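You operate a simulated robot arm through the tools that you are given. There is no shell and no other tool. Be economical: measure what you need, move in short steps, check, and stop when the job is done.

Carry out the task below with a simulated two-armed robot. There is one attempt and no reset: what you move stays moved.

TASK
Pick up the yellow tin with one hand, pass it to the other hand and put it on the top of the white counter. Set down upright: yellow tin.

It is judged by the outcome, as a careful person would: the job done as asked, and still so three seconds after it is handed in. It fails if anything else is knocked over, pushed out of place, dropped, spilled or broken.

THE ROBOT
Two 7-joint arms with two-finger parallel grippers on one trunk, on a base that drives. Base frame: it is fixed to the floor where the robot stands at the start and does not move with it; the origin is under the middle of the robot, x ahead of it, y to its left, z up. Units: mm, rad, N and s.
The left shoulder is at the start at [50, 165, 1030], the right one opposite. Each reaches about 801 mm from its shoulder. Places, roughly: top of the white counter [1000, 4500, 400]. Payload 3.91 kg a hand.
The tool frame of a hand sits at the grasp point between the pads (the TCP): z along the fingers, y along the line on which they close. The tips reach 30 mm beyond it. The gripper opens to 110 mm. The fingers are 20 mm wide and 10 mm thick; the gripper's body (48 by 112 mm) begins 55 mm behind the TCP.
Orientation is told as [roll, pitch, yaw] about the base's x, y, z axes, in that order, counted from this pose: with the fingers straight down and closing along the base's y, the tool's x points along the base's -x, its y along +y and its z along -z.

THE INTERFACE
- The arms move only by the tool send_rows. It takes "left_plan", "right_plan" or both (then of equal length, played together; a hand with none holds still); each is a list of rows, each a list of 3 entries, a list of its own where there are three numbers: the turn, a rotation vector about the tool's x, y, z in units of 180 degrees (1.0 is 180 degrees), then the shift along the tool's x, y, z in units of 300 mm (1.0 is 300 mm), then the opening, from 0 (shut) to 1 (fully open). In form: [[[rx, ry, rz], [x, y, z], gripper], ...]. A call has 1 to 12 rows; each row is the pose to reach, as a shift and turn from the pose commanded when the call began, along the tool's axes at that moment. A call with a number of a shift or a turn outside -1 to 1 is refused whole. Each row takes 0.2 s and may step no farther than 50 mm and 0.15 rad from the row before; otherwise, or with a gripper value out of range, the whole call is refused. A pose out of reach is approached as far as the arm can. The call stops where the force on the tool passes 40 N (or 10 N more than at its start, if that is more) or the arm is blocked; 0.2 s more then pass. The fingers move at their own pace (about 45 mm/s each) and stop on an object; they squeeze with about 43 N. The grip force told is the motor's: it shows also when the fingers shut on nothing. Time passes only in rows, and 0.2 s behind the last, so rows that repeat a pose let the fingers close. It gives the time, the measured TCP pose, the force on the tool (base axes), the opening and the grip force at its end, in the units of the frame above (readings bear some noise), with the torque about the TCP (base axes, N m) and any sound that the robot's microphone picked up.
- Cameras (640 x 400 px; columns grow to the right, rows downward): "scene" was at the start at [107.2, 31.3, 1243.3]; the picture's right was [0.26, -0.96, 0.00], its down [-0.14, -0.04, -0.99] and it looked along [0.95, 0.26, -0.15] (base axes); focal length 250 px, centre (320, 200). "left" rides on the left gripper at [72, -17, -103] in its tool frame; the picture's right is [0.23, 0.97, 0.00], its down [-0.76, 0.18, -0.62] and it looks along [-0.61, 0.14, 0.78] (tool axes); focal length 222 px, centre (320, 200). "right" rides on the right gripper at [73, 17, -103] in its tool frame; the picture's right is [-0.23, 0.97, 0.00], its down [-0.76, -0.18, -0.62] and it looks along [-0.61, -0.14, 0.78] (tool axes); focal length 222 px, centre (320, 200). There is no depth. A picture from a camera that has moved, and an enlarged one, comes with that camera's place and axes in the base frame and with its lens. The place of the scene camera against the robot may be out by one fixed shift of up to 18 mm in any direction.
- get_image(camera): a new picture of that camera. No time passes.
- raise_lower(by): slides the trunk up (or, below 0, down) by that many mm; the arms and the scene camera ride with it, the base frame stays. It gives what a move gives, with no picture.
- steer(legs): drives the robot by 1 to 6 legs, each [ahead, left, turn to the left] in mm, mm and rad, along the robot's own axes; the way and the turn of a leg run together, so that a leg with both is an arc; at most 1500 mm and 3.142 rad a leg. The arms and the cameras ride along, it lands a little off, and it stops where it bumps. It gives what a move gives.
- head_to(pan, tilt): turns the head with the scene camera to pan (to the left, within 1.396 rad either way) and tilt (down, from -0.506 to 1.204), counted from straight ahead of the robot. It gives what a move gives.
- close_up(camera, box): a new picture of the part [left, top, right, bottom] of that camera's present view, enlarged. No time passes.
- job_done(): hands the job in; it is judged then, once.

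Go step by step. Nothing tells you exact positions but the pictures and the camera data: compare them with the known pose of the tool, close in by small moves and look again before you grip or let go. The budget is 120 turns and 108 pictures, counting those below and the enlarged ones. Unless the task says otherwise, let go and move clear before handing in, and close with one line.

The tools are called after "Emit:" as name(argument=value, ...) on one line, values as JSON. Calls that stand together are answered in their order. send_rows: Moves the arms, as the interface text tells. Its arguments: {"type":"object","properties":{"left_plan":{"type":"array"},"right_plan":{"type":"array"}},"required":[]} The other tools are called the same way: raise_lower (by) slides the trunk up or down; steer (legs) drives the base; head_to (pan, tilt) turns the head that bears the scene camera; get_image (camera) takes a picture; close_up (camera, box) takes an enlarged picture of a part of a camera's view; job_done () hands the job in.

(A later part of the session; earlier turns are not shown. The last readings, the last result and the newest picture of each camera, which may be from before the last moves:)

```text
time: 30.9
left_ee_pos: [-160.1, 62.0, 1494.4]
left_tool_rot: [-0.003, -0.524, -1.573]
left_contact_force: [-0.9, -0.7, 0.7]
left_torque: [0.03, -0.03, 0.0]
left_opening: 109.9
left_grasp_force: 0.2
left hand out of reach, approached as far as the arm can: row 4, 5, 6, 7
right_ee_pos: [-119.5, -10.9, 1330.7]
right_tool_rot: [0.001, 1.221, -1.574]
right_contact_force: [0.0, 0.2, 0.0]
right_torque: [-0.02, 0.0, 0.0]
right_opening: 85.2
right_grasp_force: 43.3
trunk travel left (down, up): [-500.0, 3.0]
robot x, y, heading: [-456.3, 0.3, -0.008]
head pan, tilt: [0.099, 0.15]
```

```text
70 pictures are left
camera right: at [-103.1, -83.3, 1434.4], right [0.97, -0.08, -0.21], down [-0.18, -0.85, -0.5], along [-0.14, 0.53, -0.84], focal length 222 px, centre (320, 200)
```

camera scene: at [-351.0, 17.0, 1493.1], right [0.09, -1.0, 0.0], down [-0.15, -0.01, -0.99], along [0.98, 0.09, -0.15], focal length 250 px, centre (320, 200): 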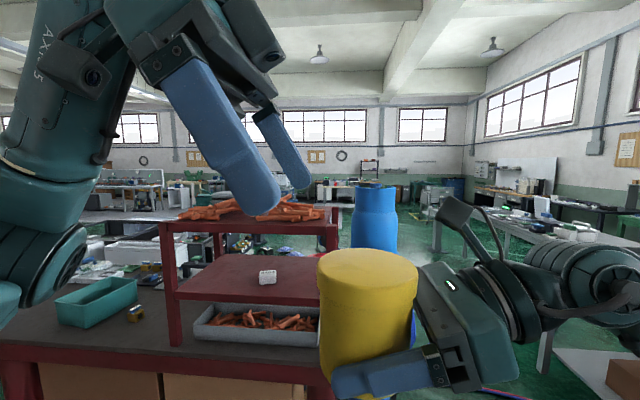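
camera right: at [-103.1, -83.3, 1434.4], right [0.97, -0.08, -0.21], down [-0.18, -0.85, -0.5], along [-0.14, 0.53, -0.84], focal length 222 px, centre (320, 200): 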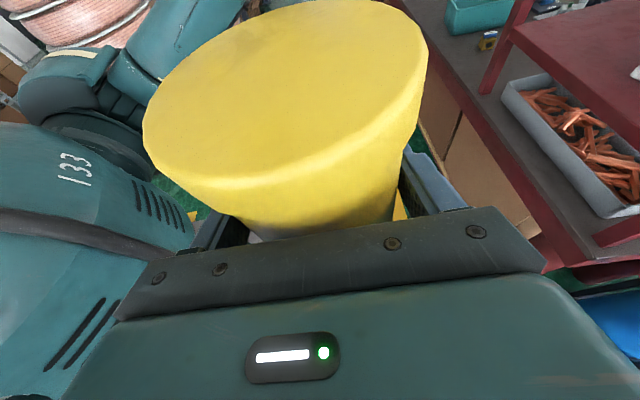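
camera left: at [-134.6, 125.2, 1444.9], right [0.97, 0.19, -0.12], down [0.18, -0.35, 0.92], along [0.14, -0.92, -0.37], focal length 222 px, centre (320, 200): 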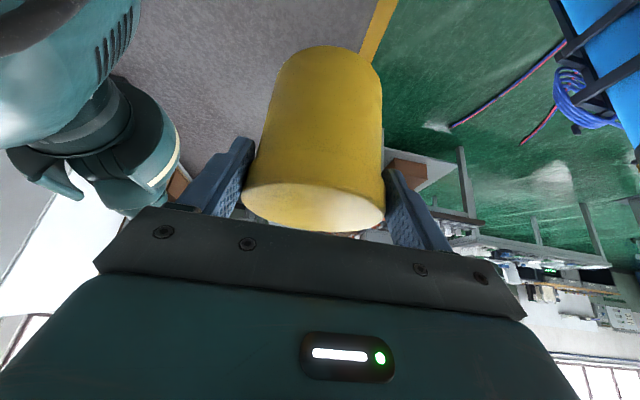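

The tin has been passed: the right hand alone holds it, upright. I'll tuck the left hand back to the left side.

Emit:
send_rows(left_plan=[[[-0.0227, 0, -0.0394], [0.0743, 0.0061, 0.0075], 1], [[-0.0455, 0, -0.0787], [0.1485, 0.0122, 0.0151], 1], [[-0.0682, 0, -0.1181], [0.2228, 0.0183, 0.0226], 1], [[-0.0909, 0, -0.1575], [0.2971, 0.0244, 0.0302], 1], [[-0.1136, 0, -0.1968], [0.3714, 0.0305, 0.0377], 1], [[-0.1364, 0, -0.2362], [0.4456, 0.0365, 0.0453], 1], [[-0.1591, 0, -0.2755], [0.5199, 0.0426, 0.0528], 1], [[-0.1818, 0, -0.3149], [0.5942, 0.0487, 0.0604], 1], [[-0.2045, 0, -0.3543], [0.6685, 0.0548, 0.0679], 1], [[-0.2273, 0, -0.3936], [0.7427, 0.0609, 0.0755], 1], [[-0.25, 0, -0.433], [0.817, 0.067, 0.083], 1]])

Emit:
head_to(pan=1.39, tilt=0.35)

Emit:
get_image(camera="scene")

```text
time: 33.3
left_ee_pos: [-136.1, 259.0, 1350.5]
left_tool_rot: [-0.001, -0.524, -0.002]
left_contact_force: [0.6, -0.3, -0.5]
left_torque: [0.0, 0.02, 0.0]
left_opening: 109.9
left_grasp_force: 0.0
right_ee_pos: [-120.6, -11.8, 1330.3]
right_tool_rot: [-0.003, 1.222, -1.578]
right_contact_force: [-0.1, -0.1, 0.4]
right_torque: [-0.02, -0.03, 0.01]
right_opening: 85.2
right_grasp_force: 43.3
trunk travel left (down, up): [-500.0, 3.0]
robot x, y, heading: [-463.1, -0.2, -0.004]
head pan, tilt: [0.099, 0.15]
```

```text
time: 34.8
left_ee_pos: [-135.8, 259.9, 1351.9]
left_tool_rot: [0.001, -0.524, -0.004]
left_contact_force: [0.3, -0.6, 0.2]
left_torque: [0.02, -0.02, 0.01]
left_opening: 110.3
left_grasp_force: 0.0
right_ee_pos: [-118.0, -12.7, 1331.1]
right_tool_rot: [-0.002, 1.221, -1.576]
right_contact_force: [0.4, 0.8, 0.3]
right_torque: [-0.01, -0.01, 0.02]
right_opening: 85.3
right_grasp_force: 42.1
trunk travel left (down, up): [-500.0, 3.0]
robot x, y, heading: [-462.5, 2.0, -0.003]
head pan, tilt: [1.389, 0.351]
```

```text
69 pictures are left
camera scene: at [-425.3, 99.5, 1474.3], right [0.98, -0.19, 0.0], down [-0.06, -0.34, -0.94], along [0.17, 0.92, -0.34], focal length 250 px, centre (320, 200)
```

scene: 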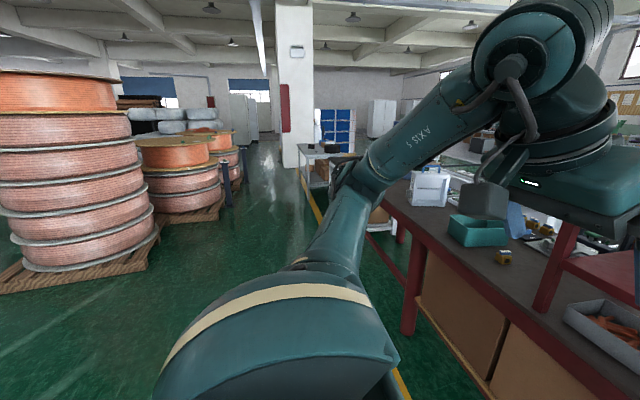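

Corridor is clear. I'll turn left 90° and drive along it toward the counter area, then look.

Emit:
steer(legs=[[0, 0, 1.571], [1400, 0, 0], [1000, 0, 0]])

Emit:
head_to(pan=-0.5, tilt=0.35)

Emit:
get_image(camera="scene")

```text
time: 50.6
left_ee_pos: [-710.6, 2767.8, 1349.7]
left_tool_rot: [0.0, -0.524, 1.571]
left_contact_force: [0.0, 0.0, -0.6]
left_torque: [-0.01, 0.01, 0.0]
left_opening: 110.0
left_grasp_force: 0.0
right_ee_pos: [-438.8, 2787.6, 1330.8]
right_tool_rot: [-0.001, 1.222, -0.002]
right_contact_force: [-0.1, 0.0, 0.2]
right_torque: [0.02, -0.02, -0.04]
right_opening: 85.1
right_grasp_force: 43.2
trunk travel left (down, up): [-500.0, 3.0]
robot x, y, heading: [-448.1, 2444.5, 1.568]
head pan, tilt: [1.389, 0.351]
```

```text
time: 52.4
left_ee_pos: [-710.8, 2767.2, 1350.7]
left_tool_rot: [-0.002, -0.524, 1.573]
left_contact_force: [1.0, -0.2, -0.7]
left_torque: [0.0, 0.01, 0.01]
left_opening: 109.7
left_grasp_force: 0.0
right_ee_pos: [-439.8, 2787.2, 1331.3]
right_tool_rot: [-0.001, 1.221, -0.001]
right_contact_force: [-0.1, 0.6, 0.0]
right_torque: [-0.01, -0.01, -0.01]
right_opening: 85.2
right_grasp_force: 42.8
trunk travel left (down, up): [-500.0, 3.0]
robot x, y, heading: [-448.6, 2445.1, 1.57]
head pan, tilt: [-0.499, 0.351]
```

```text
68 pictures are left
camera scene: at [-417.4, 2563.0, 1474.3], right [0.88, -0.48, 0.0], down [-0.16, -0.3, -0.94], along [0.45, 0.83, -0.34], focal length 250 px, centre (320, 200)
```

scene: 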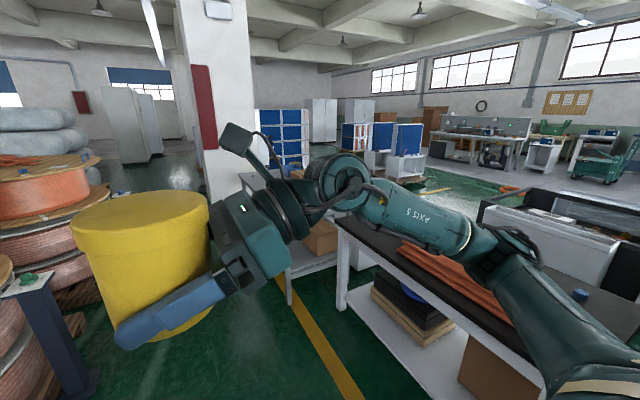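

The tin rides upright. I'll go on another 0.9 m, and look to the right past the table's end.

Emit:
steer(legs=[[950, -80, 0]])

Emit:
head_to(pan=-0.9, tilt=0.4)

Emit:
get_image(camera="scene")

Emit:
head_to(pan=0.0, tilt=0.4)

Emit:
get_image(camera="scene")

```text
time: 57.4
left_ee_pos: [-608.6, 3715.9, 1350.6]
left_tool_rot: [-0.001, -0.524, 1.543]
left_contact_force: [-0.1, 0.0, 0.0]
left_torque: [0.0, 0.01, -0.04]
left_opening: 110.1
left_grasp_force: 0.1
right_ee_pos: [-334.6, 3726.7, 1331.2]
right_tool_rot: [-0.001, 1.22, -0.034]
right_contact_force: [0.2, 0.5, -0.8]
right_torque: [0.04, 0.02, 0.01]
right_opening: 85.2
right_grasp_force: 43.0
trunk travel left (down, up): [-500.0, 3.0]
robot x, y, heading: [-355.0, 3387.1, 1.546]
head pan, tilt: [-0.499, 0.351]
```

```text
time: 58.2
left_ee_pos: [-607.4, 3716.0, 1351.0]
left_tool_rot: [0.001, -0.523, 1.544]
left_contact_force: [-0.5, 0.8, -0.9]
left_torque: [0.02, 0.0, 0.01]
left_opening: 109.8
left_grasp_force: 0.1
right_ee_pos: [-335.4, 3726.6, 1330.7]
right_tool_rot: [-0.002, 1.222, -0.032]
right_contact_force: [0.1, 1.1, 0.1]
right_torque: [0.0, 0.01, 0.01]
right_opening: 85.0
right_grasp_force: 43.1
trunk travel left (down, up): [-500.0, 3.0]
robot x, y, heading: [-355.8, 3386.1, 1.536]
head pan, tilt: [-0.901, 0.4]
```

```text
67 pictures are left
camera scene: at [-293.3, 3477.8, 1469.8], right [0.6, -0.8, 0.0], down [-0.31, -0.23, -0.92], along [0.74, 0.55, -0.39], focal length 250 px, centre (320, 200)
```

scene: 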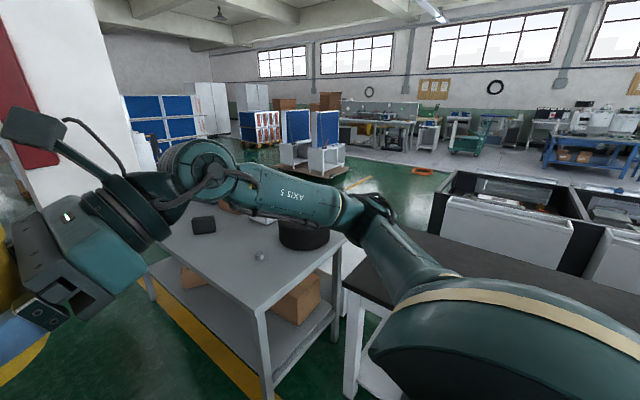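

```text
time: 59.4
left_ee_pos: [-607.4, 3716.3, 1350.5]
left_tool_rot: [0.001, -0.524, 1.543]
left_contact_force: [-0.1, 0.6, 0.3]
left_torque: [-0.03, 0.01, -0.02]
left_opening: 110.1
left_grasp_force: 0.1
right_ee_pos: [-335.2, 3726.3, 1330.6]
right_tool_rot: [-0.003, 1.222, -0.033]
right_contact_force: [-0.6, -0.4, -0.3]
right_torque: [-0.01, -0.01, 0.02]
right_opening: 85.3
right_grasp_force: 43.3
trunk travel left (down, up): [-500.0, 3.0]
robot x, y, heading: [-355.7, 3384.6, 1.544]
head pan, tilt: [0.0, 0.4]
```

```text
66 pictures are left
camera scene: at [-364.7, 3514.9, 1469.8], right [1.0, -0.03, 0.0], down [-0.01, -0.39, -0.92], along [0.03, 0.92, -0.39], focal length 250 px, centre (320, 200)
```

scene: 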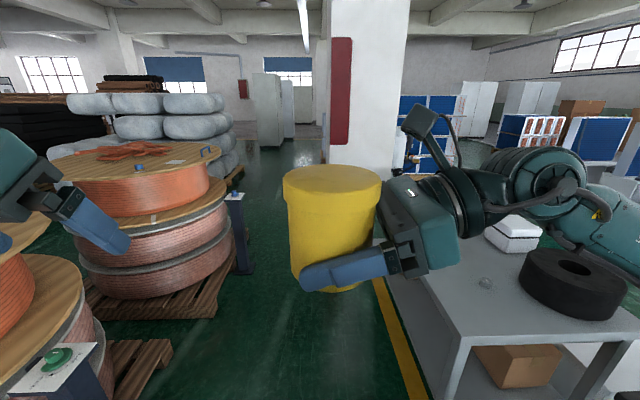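

The counter must be hidden behind the grey table. I'll carry on along the corridor past the table's end and then look back to the right.

Emit:
steer(legs=[[0, 0, 0.03], [1400, 0, 0], [600, 0, 0]])

Emit:
head_to(pan=-1.35, tilt=0.4)

Emit:
get_image(camera="scene")

```text
time: 69.7
left_ee_pos: [-660.1, 5692.9, 1350.3]
left_tool_rot: [-0.001, -0.525, 1.592]
left_contact_force: [0.4, -0.5, -0.4]
left_torque: [0.01, 0.03, -0.02]
left_opening: 109.7
left_grasp_force: 0.1
right_ee_pos: [-388.1, 5716.7, 1330.0]
right_tool_rot: [-0.002, 1.22, 0.018]
right_contact_force: [-0.4, 0.1, 0.0]
right_torque: [0.01, -0.01, -0.01]
right_opening: 84.9
right_grasp_force: 43.6
trunk travel left (down, up): [-500.0, 3.0]
robot x, y, heading: [-394.1, 5374.2, 1.592]
head pan, tilt: [0.0, 0.4]
```

```text
time: 71.2
left_ee_pos: [-660.0, 5692.5, 1350.9]
left_tool_rot: [-0.002, -0.524, 1.591]
left_contact_force: [0.2, 0.1, -0.6]
left_torque: [0.01, -0.07, 0.0]
left_opening: 110.1
left_grasp_force: 0.1
right_ee_pos: [-387.2, 5716.3, 1330.9]
right_tool_rot: [-0.002, 1.222, 0.019]
right_contact_force: [-0.6, -0.1, 0.4]
right_torque: [0.0, -0.01, -0.01]
right_opening: 84.9
right_grasp_force: 43.0
trunk travel left (down, up): [-500.0, 3.0]
robot x, y, heading: [-394.1, 5376.0, 1.594]
head pan, tilt: [-1.349, 0.4]
```

```text
65 pictures are left
camera scene: at [-314.8, 5433.8, 1469.8], right [0.24, -0.97, 0.0], down [-0.38, -0.09, -0.92], along [0.89, 0.22, -0.39], focal length 250 px, centre (320, 200)
```

scene: 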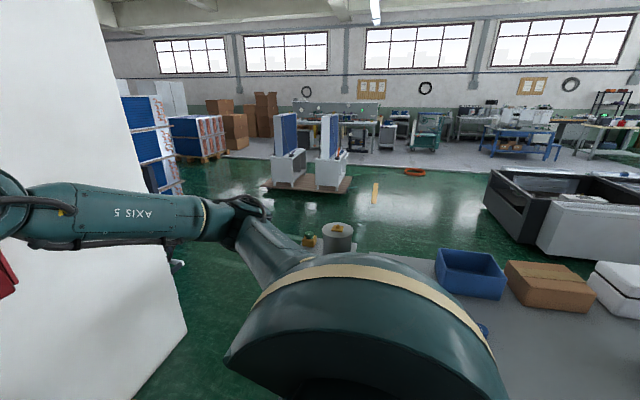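

That grey table (top about 750 mm) still hides the counter. There's a roughly 1.1 m wide passage between it and the column, so I'll go through there and look from the far side.

Emit:
steer(legs=[[620, 0, 0], [0, 0, -1.594], [700, 0, 0]])

Emit:
head_to(pan=-0.8, tilt=0.5)

Emit:
get_image(camera="scene")

```text
time: 79.0
left_ee_pos: [-76.1, 6247.5, 1351.3]
left_tool_rot: [-0.001, -0.527, -0.009]
left_contact_force: [0.0, -0.3, 0.6]
left_torque: [0.0, 0.01, 0.02]
left_opening: 110.3
left_grasp_force: 0.2
right_ee_pos: [-63.1, 5974.0, 1330.8]
right_tool_rot: [0.0, 1.219, -1.585]
right_contact_force: [0.3, 0.9, 0.0]
right_torque: [0.0, 0.01, -0.01]
right_opening: 85.1
right_grasp_force: 43.4
trunk travel left (down, up): [-500.0, 3.0]
robot x, y, heading: [-398.8, 5989.7, -0.018]
head pan, tilt: [-1.349, 0.4]
stopped in leg 3: the robot was blocked; the commanded pose is now the measured one
```

```text
time: 80.0
left_ee_pos: [-76.5, 6247.4, 1351.2]
left_tool_rot: [-0.001, -0.529, -0.01]
left_contact_force: [0.5, 0.0, -0.2]
left_torque: [0.01, 0.03, 0.02]
left_opening: 109.8
left_grasp_force: 0.1
right_ee_pos: [-63.0, 5974.1, 1330.4]
right_tool_rot: [0.006, 1.222, -1.582]
right_contact_force: [-0.3, -0.4, 0.0]
right_torque: [-0.01, 0.02, 0.02]
right_opening: 85.0
right_grasp_force: 43.7
trunk travel left (down, up): [-500.0, 3.0]
robot x, y, heading: [-400.5, 5989.5, -0.016]
head pan, tilt: [-0.799, 0.499]
```

```text
64 pictures are left
camera scene: at [-324.3, 5931.4, 1461.0], right [-0.73, -0.68, 0.0], down [-0.32, 0.35, -0.88], along [0.6, -0.64, -0.48], focal length 250 px, centre (320, 200)
```

scene: 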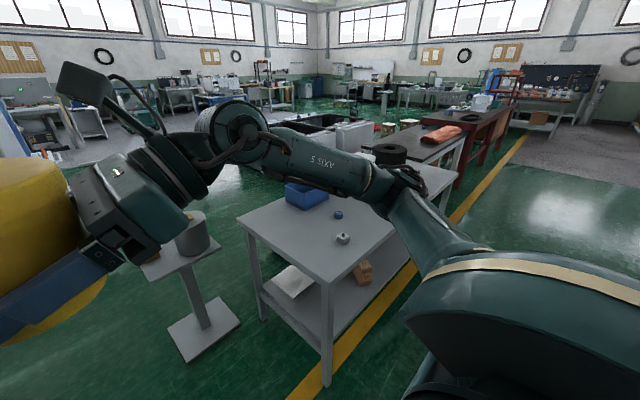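

The base got blocked right away after the turn. I'll look straight ahead and to the left to see what is there.

Emit:
head_to(pan=0.0, tilt=0.75)

Emit:
get_image(camera="scene")

Emit:
head_to(pan=0.9, tilt=0.6)

Emit:
get_image(camera="scene")

```text
time: 81.1
left_ee_pos: [-75.8, 6247.3, 1352.8]
left_tool_rot: [-0.002, -0.528, -0.008]
left_contact_force: [0.7, 0.8, 0.7]
left_torque: [0.0, 0.01, 0.01]
left_opening: 110.1
left_grasp_force: 0.0
right_ee_pos: [-63.2, 5974.6, 1331.0]
right_tool_rot: [0.007, 1.223, -1.583]
right_contact_force: [-0.3, 0.7, 0.3]
right_torque: [0.0, 0.01, 0.0]
right_opening: 84.8
right_grasp_force: 42.6
trunk travel left (down, up): [-500.0, 3.0]
robot x, y, heading: [-402.4, 5991.1, -0.013]
head pan, tilt: [0.0, 0.75]
```

```text
63 pictures are left
camera scene: at [-303.7, 5996.4, 1439.1], right [-0.02, -1.0, 0.0], down [-0.68, 0.01, -0.73], along [0.73, -0.01, -0.68], focal length 250 px, centre (320, 200)
```

scene: 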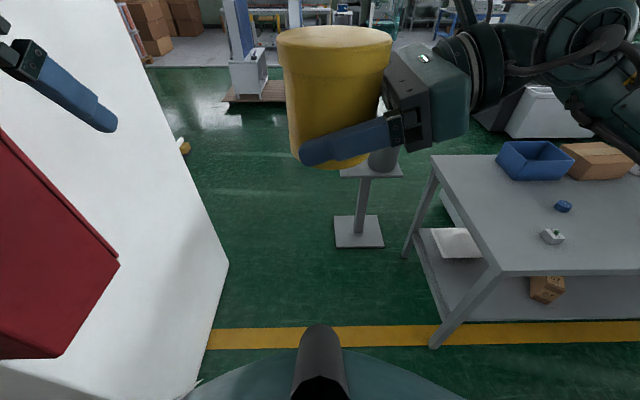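

```text
time: 82.3
left_ee_pos: [-77.0, 6247.5, 1351.9]
left_tool_rot: [-0.002, -0.528, -0.011]
left_contact_force: [0.3, -1.0, 0.3]
left_torque: [0.01, -0.02, 0.0]
left_opening: 110.1
left_grasp_force: 0.1
right_ee_pos: [-62.8, 5974.3, 1331.8]
right_tool_rot: [0.008, 1.222, -1.581]
right_contact_force: [0.1, 0.2, 0.6]
right_torque: [-0.02, 0.02, 0.01]
right_opening: 84.8
right_grasp_force: 42.8
trunk travel left (down, up): [-500.0, 3.0]
robot x, y, heading: [-400.6, 5988.9, -0.015]
head pan, tilt: [0.901, 0.6]
```

```text
62 pictures are left
camera scene: at [-330.6, 6066.1, 1451.9], right [0.77, -0.63, 0.0], down [-0.36, -0.44, -0.83], along [0.53, 0.64, -0.56], focal length 250 px, centre (320, 200)
```

scene: 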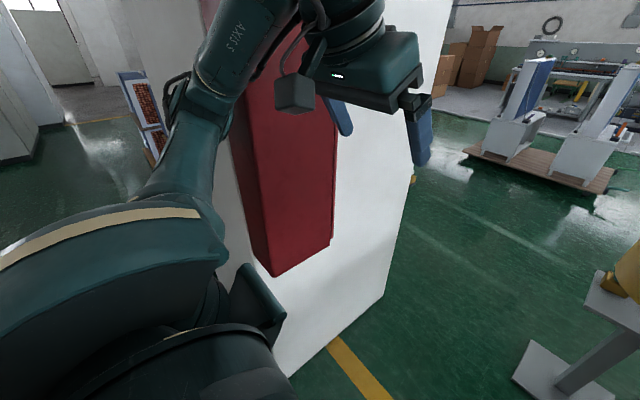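

The column with its red box is close on my left and my bent left elbow is against it. I'll step away to the right, turn to face the tables (−y), and then I can move sideways through the passage with the arms over the low table.

Emit:
steer(legs=[[-40, -160, 0], [0, 0, -1.555]])

Emit:
head_to(pan=0.7, tilt=0.5)

Emit:
get_image(camera="scene")

```text
time: 88.1
left_ee_pos: [-179.0, 5511.9, 1351.2]
left_tool_rot: [-0.002, -0.525, -1.56]
left_contact_force: [0.4, 0.2, -0.2]
left_torque: [0.04, -0.02, 0.0]
left_opening: 109.8
left_grasp_force: 0.1
right_ee_pos: [-452.9, 5492.1, 1330.8]
right_tool_rot: [-0.003, 1.22, -3.138]
right_contact_force: [-0.1, -0.4, -0.2]
right_torque: [0.02, -0.03, 0.0]
right_opening: 85.2
right_grasp_force: 42.8
trunk travel left (down, up): [-500.0, 3.0]
robot x, y, heading: [-444.0, 5835.4, -1.562]
head pan, tilt: [0.901, 0.6]
```

```text
time: 88.8
left_ee_pos: [-179.7, 5512.6, 1349.4]
left_tool_rot: [-0.002, -0.523, -1.559]
left_contact_force: [0.4, -0.2, 0.5]
left_torque: [0.0, 0.0, -0.05]
left_opening: 110.0
left_grasp_force: 0.0
right_ee_pos: [-452.4, 5493.3, 1329.3]
right_tool_rot: [-0.004, 1.22, -3.137]
right_contact_force: [0.2, 0.1, 0.0]
right_torque: [0.01, -0.03, 0.0]
right_opening: 85.1
right_grasp_force: 42.8
trunk travel left (down, up): [-500.0, 3.0]
robot x, y, heading: [-443.4, 5833.1, -1.566]
head pan, tilt: [0.7, 0.499]
```

```text
61 pictures are left
camera scene: at [-395.5, 5742.2, 1460.6], right [-0.76, -0.65, 0.0], down [-0.31, 0.36, -0.88], along [0.57, -0.67, -0.48], focal length 250 px, centre (320, 200)
```

scene: 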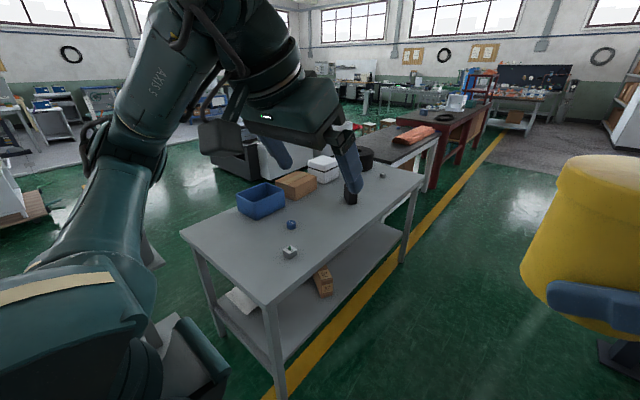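

The grey table spans x 115–766, y 4110–5420 at about 735 high, and the low counter must lie behind it. I'll sidestep (my left) along the passage and look over it.

Emit:
steer(legs=[[-90, 0, 0], [0, 690, 0]])

Emit:
head_to(pan=0.45, tilt=0.6)

Emit:
get_image(camera="scene")

Emit:
head_to(pan=1.2, tilt=0.7)

Emit:
get_image(camera="scene")

```text
time: 96.1
left_ee_pos: [521.7, 5622.4, 1349.4]
left_tool_rot: [-0.002, -0.524, -1.533]
left_contact_force: [-0.8, -0.9, 0.7]
left_torque: [0.0, 0.01, -0.03]
left_opening: 110.1
left_grasp_force: 0.0
right_ee_pos: [248.7, 5594.9, 1330.4]
right_tool_rot: [-0.004, 1.219, -3.114]
right_contact_force: [-0.2, -0.2, 0.5]
right_torque: [-0.01, 0.05, 0.01]
right_opening: 84.8
right_grasp_force: 43.2
trunk travel left (down, up): [-500.0, 3.0]
robot x, y, heading: [251.4, 5935.1, -1.537]
head pan, tilt: [0.7, 0.499]
```

```text
time: 96.9
left_ee_pos: [521.0, 5623.2, 1350.6]
left_tool_rot: [-0.001, -0.524, -1.534]
left_contact_force: [0.2, 0.9, 0.8]
left_torque: [-0.02, 0.04, 0.02]
left_opening: 109.8
left_grasp_force: 0.0
right_ee_pos: [249.1, 5596.3, 1329.9]
right_tool_rot: [-0.007, 1.219, -3.113]
right_contact_force: [-1.2, -1.1, 0.6]
right_torque: [-0.01, 0.01, 0.0]
right_opening: 84.8
right_grasp_force: 43.3
trunk travel left (down, up): [-500.0, 3.0]
robot x, y, heading: [249.2, 5939.2, -1.546]
head pan, tilt: [0.45, 0.6]
```

```text
60 pictures are left
camera scene: at [280.3, 5836.6, 1451.6], right [-0.89, -0.46, 0.0], down [-0.26, 0.5, -0.83], along [0.38, -0.73, -0.56], focal length 250 px, centre (320, 200)
```

scene: 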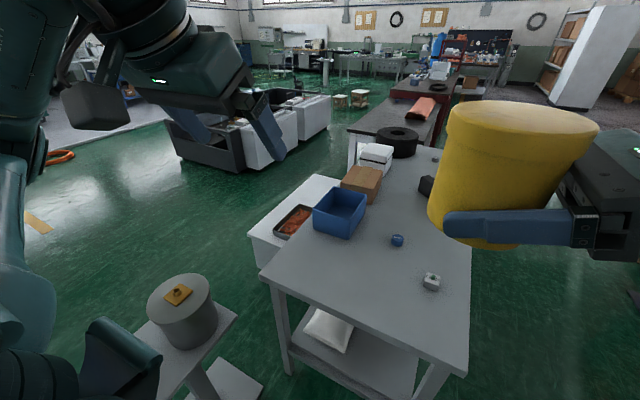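

```text
time: 98.0
left_ee_pos: [520.4, 5622.4, 1349.3]
left_tool_rot: [-0.002, -0.522, -1.534]
left_contact_force: [0.4, 0.1, 0.5]
left_torque: [0.01, 0.02, 0.01]
left_opening: 109.8
left_grasp_force: 0.1
right_ee_pos: [248.8, 5596.0, 1330.3]
right_tool_rot: [-0.005, 1.219, -3.116]
right_contact_force: [0.7, 0.5, -0.4]
right_torque: [-0.02, 0.0, 0.0]
right_opening: 84.9
right_grasp_force: 43.4
trunk travel left (down, up): [-500.0, 3.0]
robot x, y, heading: [250.4, 5936.5, -1.543]
head pan, tilt: [1.201, 0.7]
```

```text
59 pictures are left
camera scene: at [319.5, 5886.6, 1442.9], right [-0.33, -0.94, 0.0], down [-0.61, 0.22, -0.76], along [0.72, -0.26, -0.64], focal length 250 px, centre (320, 200)
```

scene: 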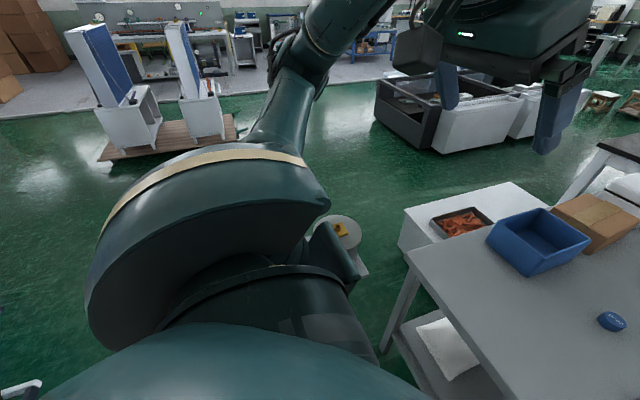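

Now I see it: a low white counter behind the grey table, about x 780–1200, y 4150–5030, with a black tray on its near end. I'll sidestep around the pedestal, between it and the column, in short legs.

Emit:
steer(legs=[[0, 0, -0.028], [-214, 350, 0]])

Emit:
head_to(pan=0.9, tilt=0.9)

Emit:
get_image(camera="scene")

Emit:
head_to(pan=1.39, tilt=0.6)

Emit:
get_image(camera="scene")

```text
time: 101.9
left_ee_pos: [854.2, 5831.4, 1350.8]
left_tool_rot: [-0.002, -0.525, -1.553]
left_contact_force: [-0.1, 0.4, 0.4]
left_torque: [0.01, -0.02, -0.04]
left_opening: 110.1
left_grasp_force: 0.0
right_ee_pos: [582.5, 5809.9, 1330.2]
right_tool_rot: [-0.004, 1.22, -3.133]
right_contact_force: [0.4, 0.4, -0.4]
right_torque: [0.03, 0.01, 0.02]
right_opening: 84.8
right_grasp_force: 42.6
trunk travel left (down, up): [-500.0, 3.0]
robot x, y, heading: [590.9, 6150.0, -1.56]
head pan, tilt: [1.201, 0.7]
```

```text
time: 102.7
left_ee_pos: [853.5, 5830.8, 1351.0]
left_tool_rot: [-0.004, -0.522, -1.554]
left_contact_force: [0.4, 1.0, 0.4]
left_torque: [0.02, 0.02, -0.02]
left_opening: 109.9
left_grasp_force: 0.0
right_ee_pos: [582.2, 5808.6, 1330.6]
right_tool_rot: [-0.007, 1.219, -3.133]
right_contact_force: [-0.8, 0.5, -0.8]
right_torque: [0.02, 0.02, 0.0]
right_opening: 84.9
right_grasp_force: 43.1
trunk travel left (down, up): [-500.0, 3.0]
robot x, y, heading: [590.9, 6152.9, -1.565]
head pan, tilt: [0.901, 0.901]
```

```text
58 pictures are left
camera scene: at [637.2, 6082.6, 1426.8], right [-0.61, -0.79, 0.0], down [-0.62, 0.48, -0.62], along [0.49, -0.38, -0.78], focal length 250 px, centre (320, 200)
```

scene: 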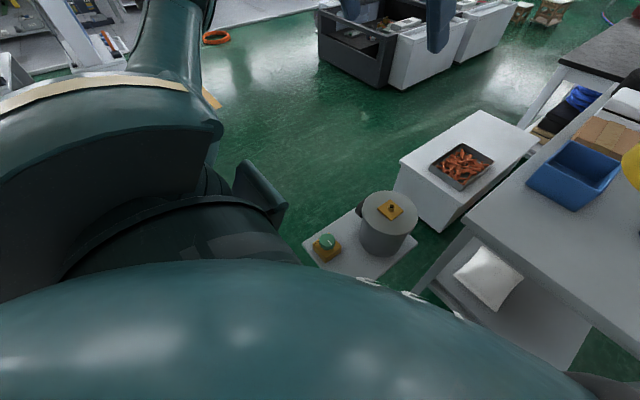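

```text
time: 103.6
left_ee_pos: [853.3, 5832.5, 1349.5]
left_tool_rot: [0.0, -0.524, -1.551]
left_contact_force: [0.8, 0.3, 0.0]
left_torque: [0.02, -0.03, -0.02]
left_opening: 109.8
left_grasp_force: 0.1
right_ee_pos: [581.8, 5810.1, 1330.0]
right_tool_rot: [-0.006, 1.222, -3.133]
right_contact_force: [-0.4, 0.5, 0.2]
right_torque: [-0.01, -0.01, -0.03]
right_opening: 85.2
right_grasp_force: 43.0
trunk travel left (down, up): [-500.0, 3.0]
robot x, y, heading: [588.0, 6151.0, -1.56]
head pan, tilt: [1.389, 0.6]
```

```text
57 pictures are left
camera scene: at [664.5, 6113.7, 1451.5], right [-0.17, -0.99, 0.0], down [-0.56, 0.1, -0.82], along [0.81, -0.14, -0.57], focal length 250 px, centre (320, 200)
```

scene: 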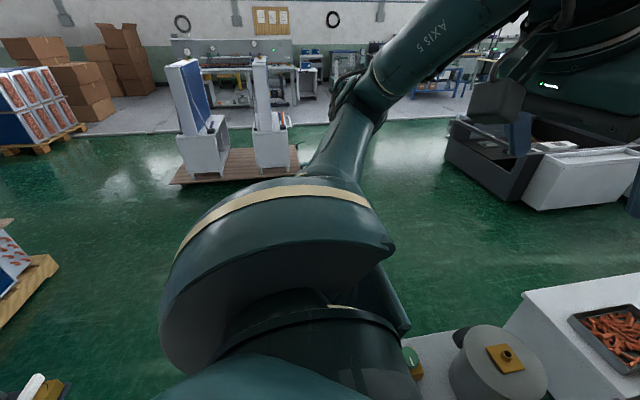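

Space looks sufficient. Continuing diagonally past the pedestal and then out into the open floor.

Emit:
steer(legs=[[-80, 132, 0], [-20, 230, 0], [0, 500, 0]])

Emit:
head_to(pan=0.0, tilt=0.6)

Emit:
get_image(camera="scene")

```text
time: 112.2
left_ee_pos: [1719.2, 5946.3, 1350.0]
left_tool_rot: [-0.003, -0.524, -1.55]
left_contact_force: [-0.2, -0.1, -1.1]
left_torque: [0.0, -0.03, -0.01]
left_opening: 109.9
left_grasp_force: 0.1
right_ee_pos: [1446.0, 5923.1, 1330.7]
right_tool_rot: [-0.005, 1.221, -3.132]
right_contact_force: [-0.6, -0.1, -0.7]
right_torque: [0.0, 0.0, 0.04]
right_opening: 85.1
right_grasp_force: 43.3
trunk travel left (down, up): [-500.0, 3.0]
robot x, y, heading: [1450.7, 6265.2, -1.555]
head pan, tilt: [1.389, 0.6]
```

```text
time: 113.7
left_ee_pos: [1718.9, 5945.4, 1351.4]
left_tool_rot: [-0.003, -0.525, -1.55]
left_contact_force: [-0.2, 0.4, -0.4]
left_torque: [-0.05, -0.02, 0.02]
left_opening: 110.3
left_grasp_force: 0.0
right_ee_pos: [1445.4, 5923.9, 1329.5]
right_tool_rot: [-0.004, 1.221, -3.132]
right_contact_force: [-1.0, -0.4, 0.7]
right_torque: [-0.04, 0.01, -0.01]
right_opening: 85.0
right_grasp_force: 43.1
trunk travel left (down, up): [-500.0, 3.0]
robot x, y, heading: [1448.6, 6262.7, -1.555]
head pan, tilt: [0.0, 0.6]
```

```text
56 pictures are left
camera scene: at [1442.4, 6154.4, 1451.6], right [-1.0, -0.02, 0.0], down [-0.01, 0.57, -0.82], along [0.01, -0.82, -0.57], focal length 250 px, centre (320, 200)
```

scene: 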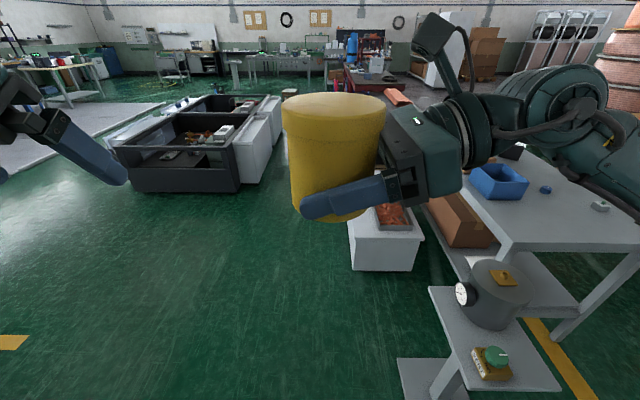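

Through safely, nothing disturbed. Next I'll move out to x≈1730, drive down alongside the counter, and turn to face it.

Emit:
steer(legs=[[0, 270, 0], [1400, 0, 0], [460, 0, 0], [0, 0, -1.586]])

Emit:
head_to(pan=0.0, tilt=0.75)

Emit:
get_image(camera="scene")

```text
time: 129.5
left_ee_pos: [1400.2, 4150.2, 1351.9]
left_tool_rot: [-0.002, -0.523, 3.135]
left_contact_force: [-0.4, -0.5, -0.2]
left_torque: [-0.02, 0.01, -0.02]
left_opening: 110.0
left_grasp_force: 0.1
right_ee_pos: [1385.5, 4423.5, 1329.8]
right_tool_rot: [-0.005, 1.22, 1.554]
right_contact_force: [1.1, -0.5, -0.5]
right_torque: [0.0, 0.0, 0.01]
right_opening: 84.9
right_grasp_force: 43.0
trunk travel left (down, up): [-500.0, 3.0]
robot x, y, heading: [1729.1, 4405.2, 3.128]
head pan, tilt: [0.0, 0.6]
```

```text
time: 130.2
left_ee_pos: [1400.0, 4150.5, 1350.3]
left_tool_rot: [-0.003, -0.524, 3.136]
left_contact_force: [0.1, 0.4, 0.1]
left_torque: [0.02, -0.01, -0.02]
left_opening: 110.1
left_grasp_force: 0.0
right_ee_pos: [1385.8, 4423.0, 1329.3]
right_tool_rot: [-0.005, 1.218, 1.552]
right_contact_force: [-0.7, 0.0, -0.9]
right_torque: [-0.02, -0.01, 0.0]
right_opening: 85.0
right_grasp_force: 43.5
trunk travel left (down, up): [-500.0, 3.0]
robot x, y, heading: [1729.3, 4405.8, 3.128]
head pan, tilt: [0.0, 0.75]
```

```text
55 pictures are left
camera scene: at [1602.3, 4415.6, 1438.7], right [0.01, 1.0, 0.0], down [0.68, -0.01, -0.73], along [-0.73, 0.01, -0.68], focal length 250 px, centre (320, 200)
```

scene: 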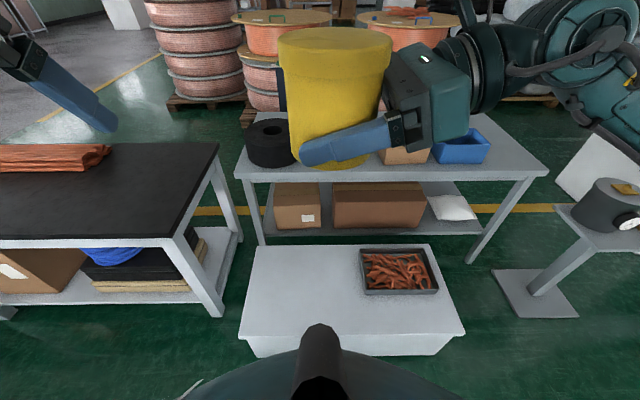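

The counter spans x 826–1255, y 4100–4985; the tray takes y 4620–4830. I'll place the tin at about (1115, 4300). I'll drive a bit closer, then lower the trunk.

Emit:
steer(legs=[[95, 60, 0.013]])

Emit:
raise_lower(by=-450)

Emit:
get_image(camera="scene")

Emit:
get_image(camera="right")

```text
time: 131.4
left_ee_pos: [1306.4, 4085.4, 1349.9]
left_tool_rot: [-0.001, -0.524, -3.134]
left_contact_force: [0.2, -0.6, -0.1]
left_torque: [0.04, 0.0, 0.01]
left_opening: 109.9
left_grasp_force: 0.1
right_ee_pos: [1286.3, 4358.0, 1328.8]
right_tool_rot: [-0.007, 1.222, 1.566]
right_contact_force: [-1.1, 0.9, -0.1]
right_torque: [-0.01, -0.03, 0.02]
right_opening: 85.1
right_grasp_force: 43.0
trunk travel left (down, up): [-500.0, 3.0]
robot x, y, heading: [1631.2, 4348.2, -3.138]
head pan, tilt: [0.0, 0.75]
```

```text
refused: -450 is not a number from -400 to 400
```

```text
54 pictures are left
camera scene: at [1505.2, 4354.6, 1438.6], right [0.0, 1.0, 0.0], down [0.68, 0.0, -0.73], along [-0.73, 0.0, -0.68], focal length 250 px, centre (320, 200)
```

scene: 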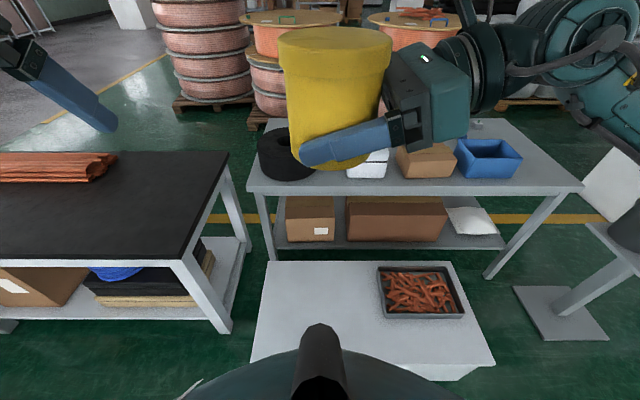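

```text
53 pictures are left
camera right: at [1271.0, 4431.5, 1433.2], right [-0.97, 0.08, -0.22], down [0.18, 0.85, -0.5], along [0.14, -0.53, -0.84], focal length 222 px, centre (320, 200)
```

right: 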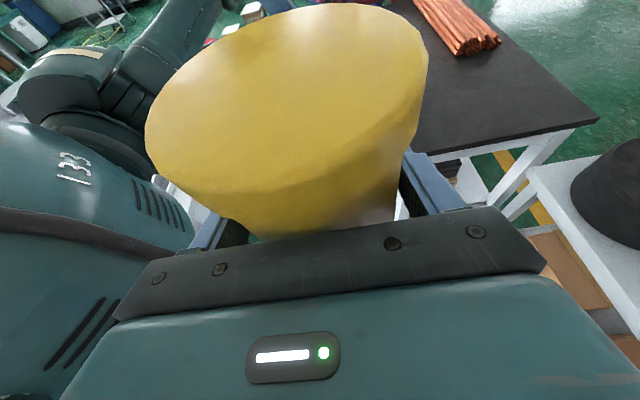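

Lowering in two strokes.

Emit:
raise_lower(by=-300)

Emit:
raise_lower(by=-180)

Emit:
head_to(pan=0.0, tilt=0.6)

Emit:
get_image(camera="scene")

```text
time: 134.4
left_ee_pos: [1305.1, 4086.6, 1050.4]
left_tool_rot: [-0.001, -0.524, -3.134]
left_contact_force: [-0.4, -0.7, -0.2]
left_torque: [0.0, -0.02, 0.0]
left_opening: 109.9
left_grasp_force: 0.0
right_ee_pos: [1289.1, 4359.1, 1029.7]
right_tool_rot: [-0.004, 1.221, 1.567]
right_contact_force: [-0.2, 0.0, 0.5]
right_torque: [-0.01, 0.0, 0.01]
right_opening: 85.1
right_grasp_force: 43.2
trunk travel left (down, up): [-200.0, 303.0]
robot x, y, heading: [1627.9, 4347.5, -3.138]
head pan, tilt: [0.0, 0.75]
```

```text
time: 136.4
left_ee_pos: [1306.4, 4087.4, 871.7]
left_tool_rot: [0.0, -0.526, -3.134]
left_contact_force: [0.2, 0.1, 0.7]
left_torque: [0.01, 0.02, 0.01]
left_opening: 110.0
left_grasp_force: 0.1
right_ee_pos: [1289.0, 4358.7, 849.7]
right_tool_rot: [-0.005, 1.22, 1.566]
right_contact_force: [0.2, 0.3, 0.3]
right_torque: [0.06, -0.03, 0.0]
right_opening: 85.3
right_grasp_force: 43.2
trunk travel left (down, up): [-20.0, 483.0]
robot x, y, heading: [1631.8, 4348.6, -3.143]
head pan, tilt: [0.0, 0.75]
```

```text
time: 137.1
left_ee_pos: [1307.7, 4086.3, 870.6]
left_tool_rot: [-0.001, -0.522, -3.135]
left_contact_force: [-0.1, -1.0, 0.0]
left_torque: [0.03, -0.03, 0.0]
left_opening: 110.0
left_grasp_force: 0.1
right_ee_pos: [1289.1, 4358.7, 849.8]
right_tool_rot: [-0.005, 1.22, 1.566]
right_contact_force: [-0.5, -0.4, 0.1]
right_torque: [0.01, -0.03, -0.02]
right_opening: 84.9
right_grasp_force: 42.9
trunk travel left (down, up): [-20.0, 483.0]
robot x, y, heading: [1627.3, 4349.6, -3.137]
head pan, tilt: [0.0, 0.6]
```

```text
52 pictures are left
camera scene: at [1500.4, 4355.0, 971.5], right [0.0, 1.0, 0.0], down [0.57, 0.0, -0.82], along [-0.82, 0.0, -0.57], focal length 250 px, centre (320, 200)
```

scene: 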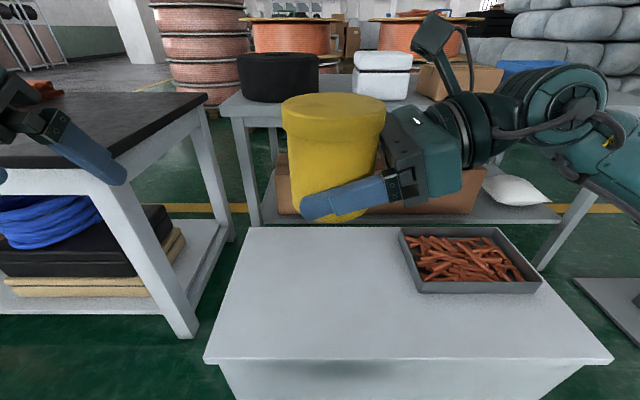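

Clear view of the counter. I'll move the tin forward and down, first 60 % of the way.

Emit:
send_rows(right_plan=[[[0, 0, 0], [-0.094, 0.05, 0.049], 0.5], [[0, 0, 0], [-0.189, 0.1, 0.099], 0.5], [[0, 0, 0], [-0.283, 0.149, 0.148], 0.5], [[0, 0, 0], [-0.377, 0.199, 0.197], 0.5], [[0, 0, 0], [-0.471, 0.249, 0.246], 0.5], [[0, 0, 0], [-0.566, 0.298, 0.296], 0.5], [[0, 0, 0], [-0.66, 0.348, 0.345], 0.5]])

Emit:
get_image(camera="scene")

```text
time: 138.7
left_ee_pos: [1308.1, 4086.8, 870.4]
left_tool_rot: [-0.001, -0.523, -3.134]
left_contact_force: [0.6, -0.1, 0.0]
left_torque: [0.0, 0.01, 0.0]
left_opening: 110.3
left_grasp_force: 0.1
right_ee_pos: [1182.3, 4328.4, 626.5]
right_tool_rot: [-0.005, 1.22, 1.569]
right_contact_force: [-0.4, 0.5, 0.2]
right_torque: [0.03, -0.02, 0.0]
right_opening: 85.3
right_grasp_force: 43.2
trunk travel left (down, up): [-20.0, 483.0]
robot x, y, heading: [1629.2, 4351.8, -3.142]
head pan, tilt: [0.0, 0.6]
```

```text
51 pictures are left
camera scene: at [1500.4, 4354.9, 971.6], right [0.0, 1.0, 0.0], down [0.57, 0.0, -0.82], along [-0.82, 0.0, -0.57], focal length 250 px, centre (320, 200)
```

scene: 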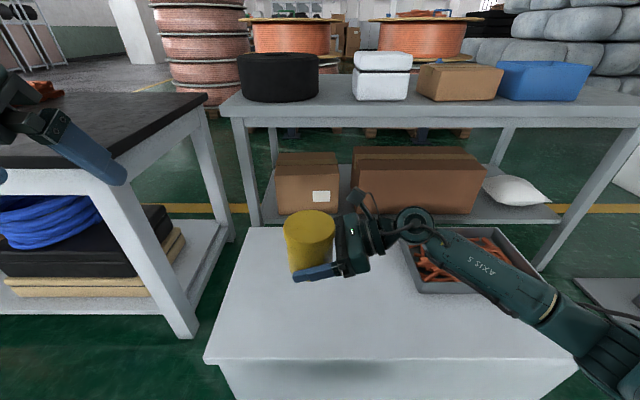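

Emit:
send_rows(right_plan=[[[0, 0, 0], [-0.094, 0.056, 0.05], 0.5], [[0, 0, 0], [-0.187, 0.112, 0.1], 0.5], [[0, 0, 0], [-0.28, 0.168, 0.15], 0.5], [[0, 0, 0], [-0.374, 0.223, 0.2], 0.5], [[0, 0, 0], [-0.374, 0.223, 0.2], 0.5]])

Emit:
get_image(camera="scene")

Emit:
close_up(camera="scene", box=[230, 180, 550, 380])

Emit:
get_image(camera="left")

```text
time: 139.9
left_ee_pos: [1306.3, 4087.5, 868.8]
left_tool_rot: [-0.001, -0.524, -3.134]
left_contact_force: [0.0, 0.1, -0.7]
left_torque: [0.02, 0.0, 0.03]
left_opening: 109.8
left_grasp_force: 0.0
right_ee_pos: [1118.9, 4310.1, 503.4]
right_tool_rot: [-0.005, 1.221, 1.568]
right_contact_force: [-0.3, 0.3, 0.5]
right_torque: [0.01, 0.02, 0.03]
right_opening: 85.1
right_grasp_force: 42.9
trunk travel left (down, up): [-20.0, 483.0]
robot x, y, heading: [1632.4, 4347.6, -3.141]
head pan, tilt: [0.0, 0.6]
```

```text
50 pictures are left
camera scene: at [1500.3, 4354.9, 971.5], right [0.0, 1.0, 0.0], down [0.57, 0.0, -0.82], along [-0.82, 0.0, -0.57], focal length 250 px, centre (320, 200)
```

scene: 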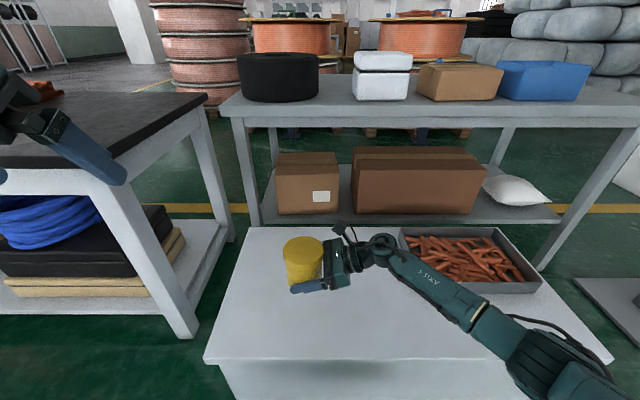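

```text
2.00 times, centred on (390, 280) of scene
camera zoom: at [1500.3, 4354.9, 971.5], right [0.0, 1.0, 0.0], down [0.57, 0.0, -0.82], along [-0.82, 0.0, -0.57], focal length 500 px, centre (180, 40)
```

zoom: 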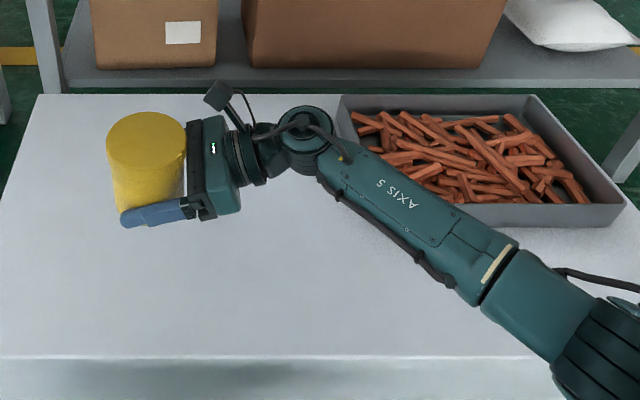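

```text
48 pictures are left
camera left: at [1421.7, 4104.6, 924.1], right [0.2, -0.97, -0.12], down [-0.35, -0.18, 0.92], along [-0.92, -0.15, -0.37], focal length 222 px, centre (320, 200)
```

left: 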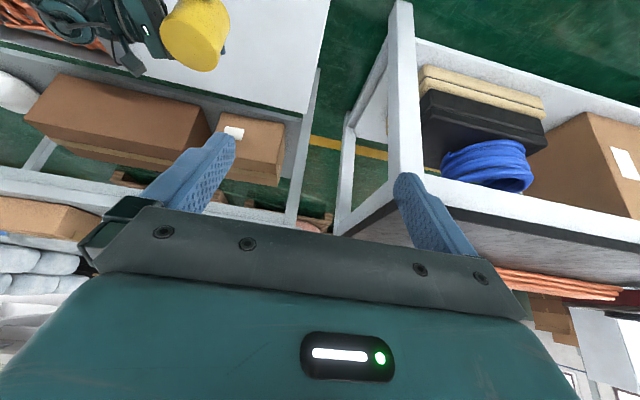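

The tin hangs above a free spot on the counter. Lowering to just above the surface.

Emit:
send_rows(right_plan=[[[0, 0, 0], [-0.086, 0, 0.0315], 0.5], [[0, 0, 0], [-0.157, 0, 0.057], 0.5], [[0, 0, 0], [-0.157, 0, 0.057], 0.5]])

Emit:
close_up(camera="scene", box=[250, 210, 410, 310])

Emit:
get_image(camera="right")

```text
time: 140.7
left_ee_pos: [1305.8, 4085.7, 870.6]
left_tool_rot: [-0.001, -0.523, -3.136]
left_contact_force: [0.8, 0.2, 0.0]
left_torque: [-0.03, -0.02, 0.03]
left_opening: 109.8
left_grasp_force: 0.1
right_ee_pos: [1120.2, 4309.9, 453.2]
right_tool_rot: [-0.007, 1.221, 1.568]
right_contact_force: [0.0, 0.1, 0.4]
right_torque: [0.02, 0.0, -0.02]
right_opening: 85.0
right_grasp_force: 43.3
trunk travel left (down, up): [-20.0, 483.0]
robot x, y, heading: [1633.3, 4345.6, -3.138]
head pan, tilt: [0.0, 0.6]
```

```text
4.00 times, centred on (330, 260) of scene
camera zoom: at [1500.3, 4354.9, 971.5], right [0.0, 1.0, 0.0], down [0.57, 0.0, -0.82], along [-0.82, 0.0, -0.57], focal length 1000 px, centre (280, -40)
```

zoom: 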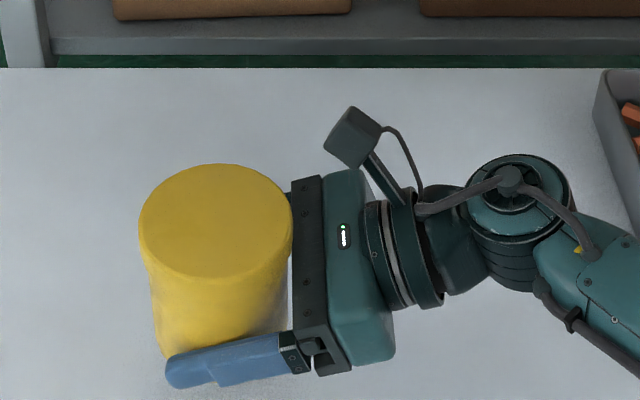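

```text
46 pictures are left
camera right: at [1102.5, 4383.1, 556.1], right [-0.97, 0.08, -0.21], down [0.18, 0.85, -0.5], along [0.14, -0.53, -0.84], focal length 222 px, centre (320, 200)
```

right: 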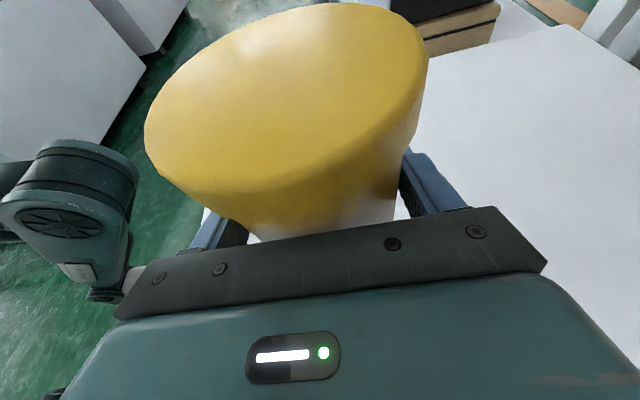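

No contact yet. Continuing down in small steps, watching the force.

Emit:
send_rows(right_plan=[[[0, 0, 0], [-0.0157, 0, 0.0057], 0.5], [[0, 0, 0], [-0.0313, 0, 0.0114], 0.5], [[0, 0, 0], [-0.0313, 0, 0.0114], 0.5]])

Emit:
send_rows(right_plan=[[[0, 0, 0], [-0.0157, 0, 0.0057], 0.5], [[0, 0, 0], [-0.0157, 0, 0.0057], 0.5]])

Emit:
close_up(camera="scene", box=[250, 210, 410, 310])

```text
time: 141.5
left_ee_pos: [1306.3, 4085.5, 870.4]
left_tool_rot: [-0.003, -0.523, -3.134]
left_contact_force: [-0.2, 0.3, 0.4]
left_torque: [-0.01, 0.01, 0.02]
left_opening: 109.9
left_grasp_force: 0.1
right_ee_pos: [1118.0, 4312.5, 442.0]
right_tool_rot: [-0.005, 1.221, 1.567]
right_contact_force: [0.5, 0.1, -0.8]
right_torque: [0.01, -0.02, 0.0]
right_opening: 84.7
right_grasp_force: 43.1
trunk travel left (down, up): [-20.0, 483.0]
robot x, y, heading: [1627.2, 4348.0, -3.143]
head pan, tilt: [0.0, 0.6]
```

```text
time: 142.1
left_ee_pos: [1306.8, 4086.3, 871.0]
left_tool_rot: [-0.002, -0.524, -3.134]
left_contact_force: [0.0, 0.9, 0.6]
left_torque: [0.0, -0.03, -0.03]
left_opening: 110.0
left_grasp_force: 0.1
right_ee_pos: [1118.9, 4311.1, 437.2]
right_tool_rot: [-0.005, 1.221, 1.568]
right_contact_force: [0.4, 0.0, 0.6]
right_torque: [0.03, 0.01, 0.03]
right_opening: 84.8
right_grasp_force: 42.7
trunk travel left (down, up): [-20.0, 483.0]
robot x, y, heading: [1628.8, 4346.5, -3.141]
head pan, tilt: [0.0, 0.6]
```

```text
4.00 times, centred on (330, 260) of scene
camera zoom: at [1500.3, 4354.9, 971.5], right [0.0, 1.0, 0.0], down [0.57, 0.0, -0.82], along [-0.82, 0.0, -0.57], focal length 1000 px, centre (280, -40)
```

zoom: 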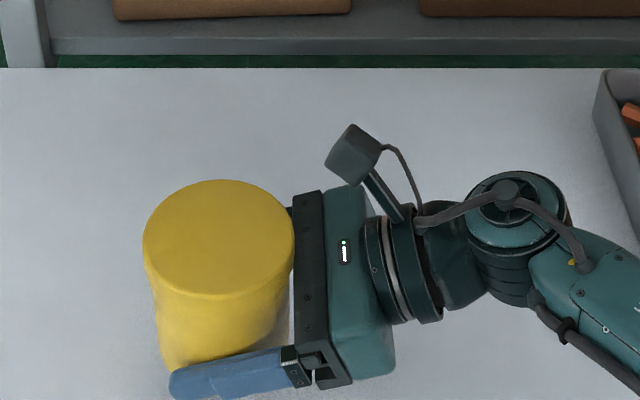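

Emit:
send_rows(right_plan=[[[0, 0, 0], [-0.0094, 0, 0.0034], 0.5], [[0, 0, 0], [-0.0094, 0, 0.0034], 0.5]])

Emit:
send_rows(right_plan=[[[0, 0, 0], [-0.0063, 0, 0.0023], 0.5], [[0, 0, 0], [-0.0063, 0, 0.0023], 0.5]])

```text
time: 142.7
left_ee_pos: [1307.2, 4087.2, 870.2]
left_tool_rot: [-0.002, -0.523, -3.134]
left_contact_force: [0.5, -0.2, 0.5]
left_torque: [0.04, 0.0, 0.0]
left_opening: 110.0
left_grasp_force: 0.1
right_ee_pos: [1119.0, 4312.5, 434.6]
right_tool_rot: [-0.007, 1.219, 1.567]
right_contact_force: [-0.4, 0.5, 0.5]
right_torque: [-0.01, 0.0, -0.03]
right_opening: 85.0
right_grasp_force: 43.3
trunk travel left (down, up): [-20.0, 483.0]
robot x, y, heading: [1627.8, 4347.6, -3.142]
head pan, tilt: [0.0, 0.6]
```

```text
time: 143.3
left_ee_pos: [1306.9, 4086.3, 871.1]
left_tool_rot: [0.0, -0.526, -3.135]
left_contact_force: [0.9, -0.3, -0.2]
left_torque: [0.01, 0.03, -0.03]
left_opening: 110.0
left_grasp_force: 0.0
right_ee_pos: [1119.2, 4311.1, 430.4]
right_tool_rot: [-0.006, 1.22, 1.566]
right_contact_force: [-0.5, -0.4, 0.4]
right_torque: [-0.02, -0.02, 0.04]
right_opening: 84.7
right_grasp_force: 43.0
trunk travel left (down, up): [-20.0, 483.0]
robot x, y, heading: [1631.7, 4350.3, -3.136]
head pan, tilt: [0.0, 0.6]
```

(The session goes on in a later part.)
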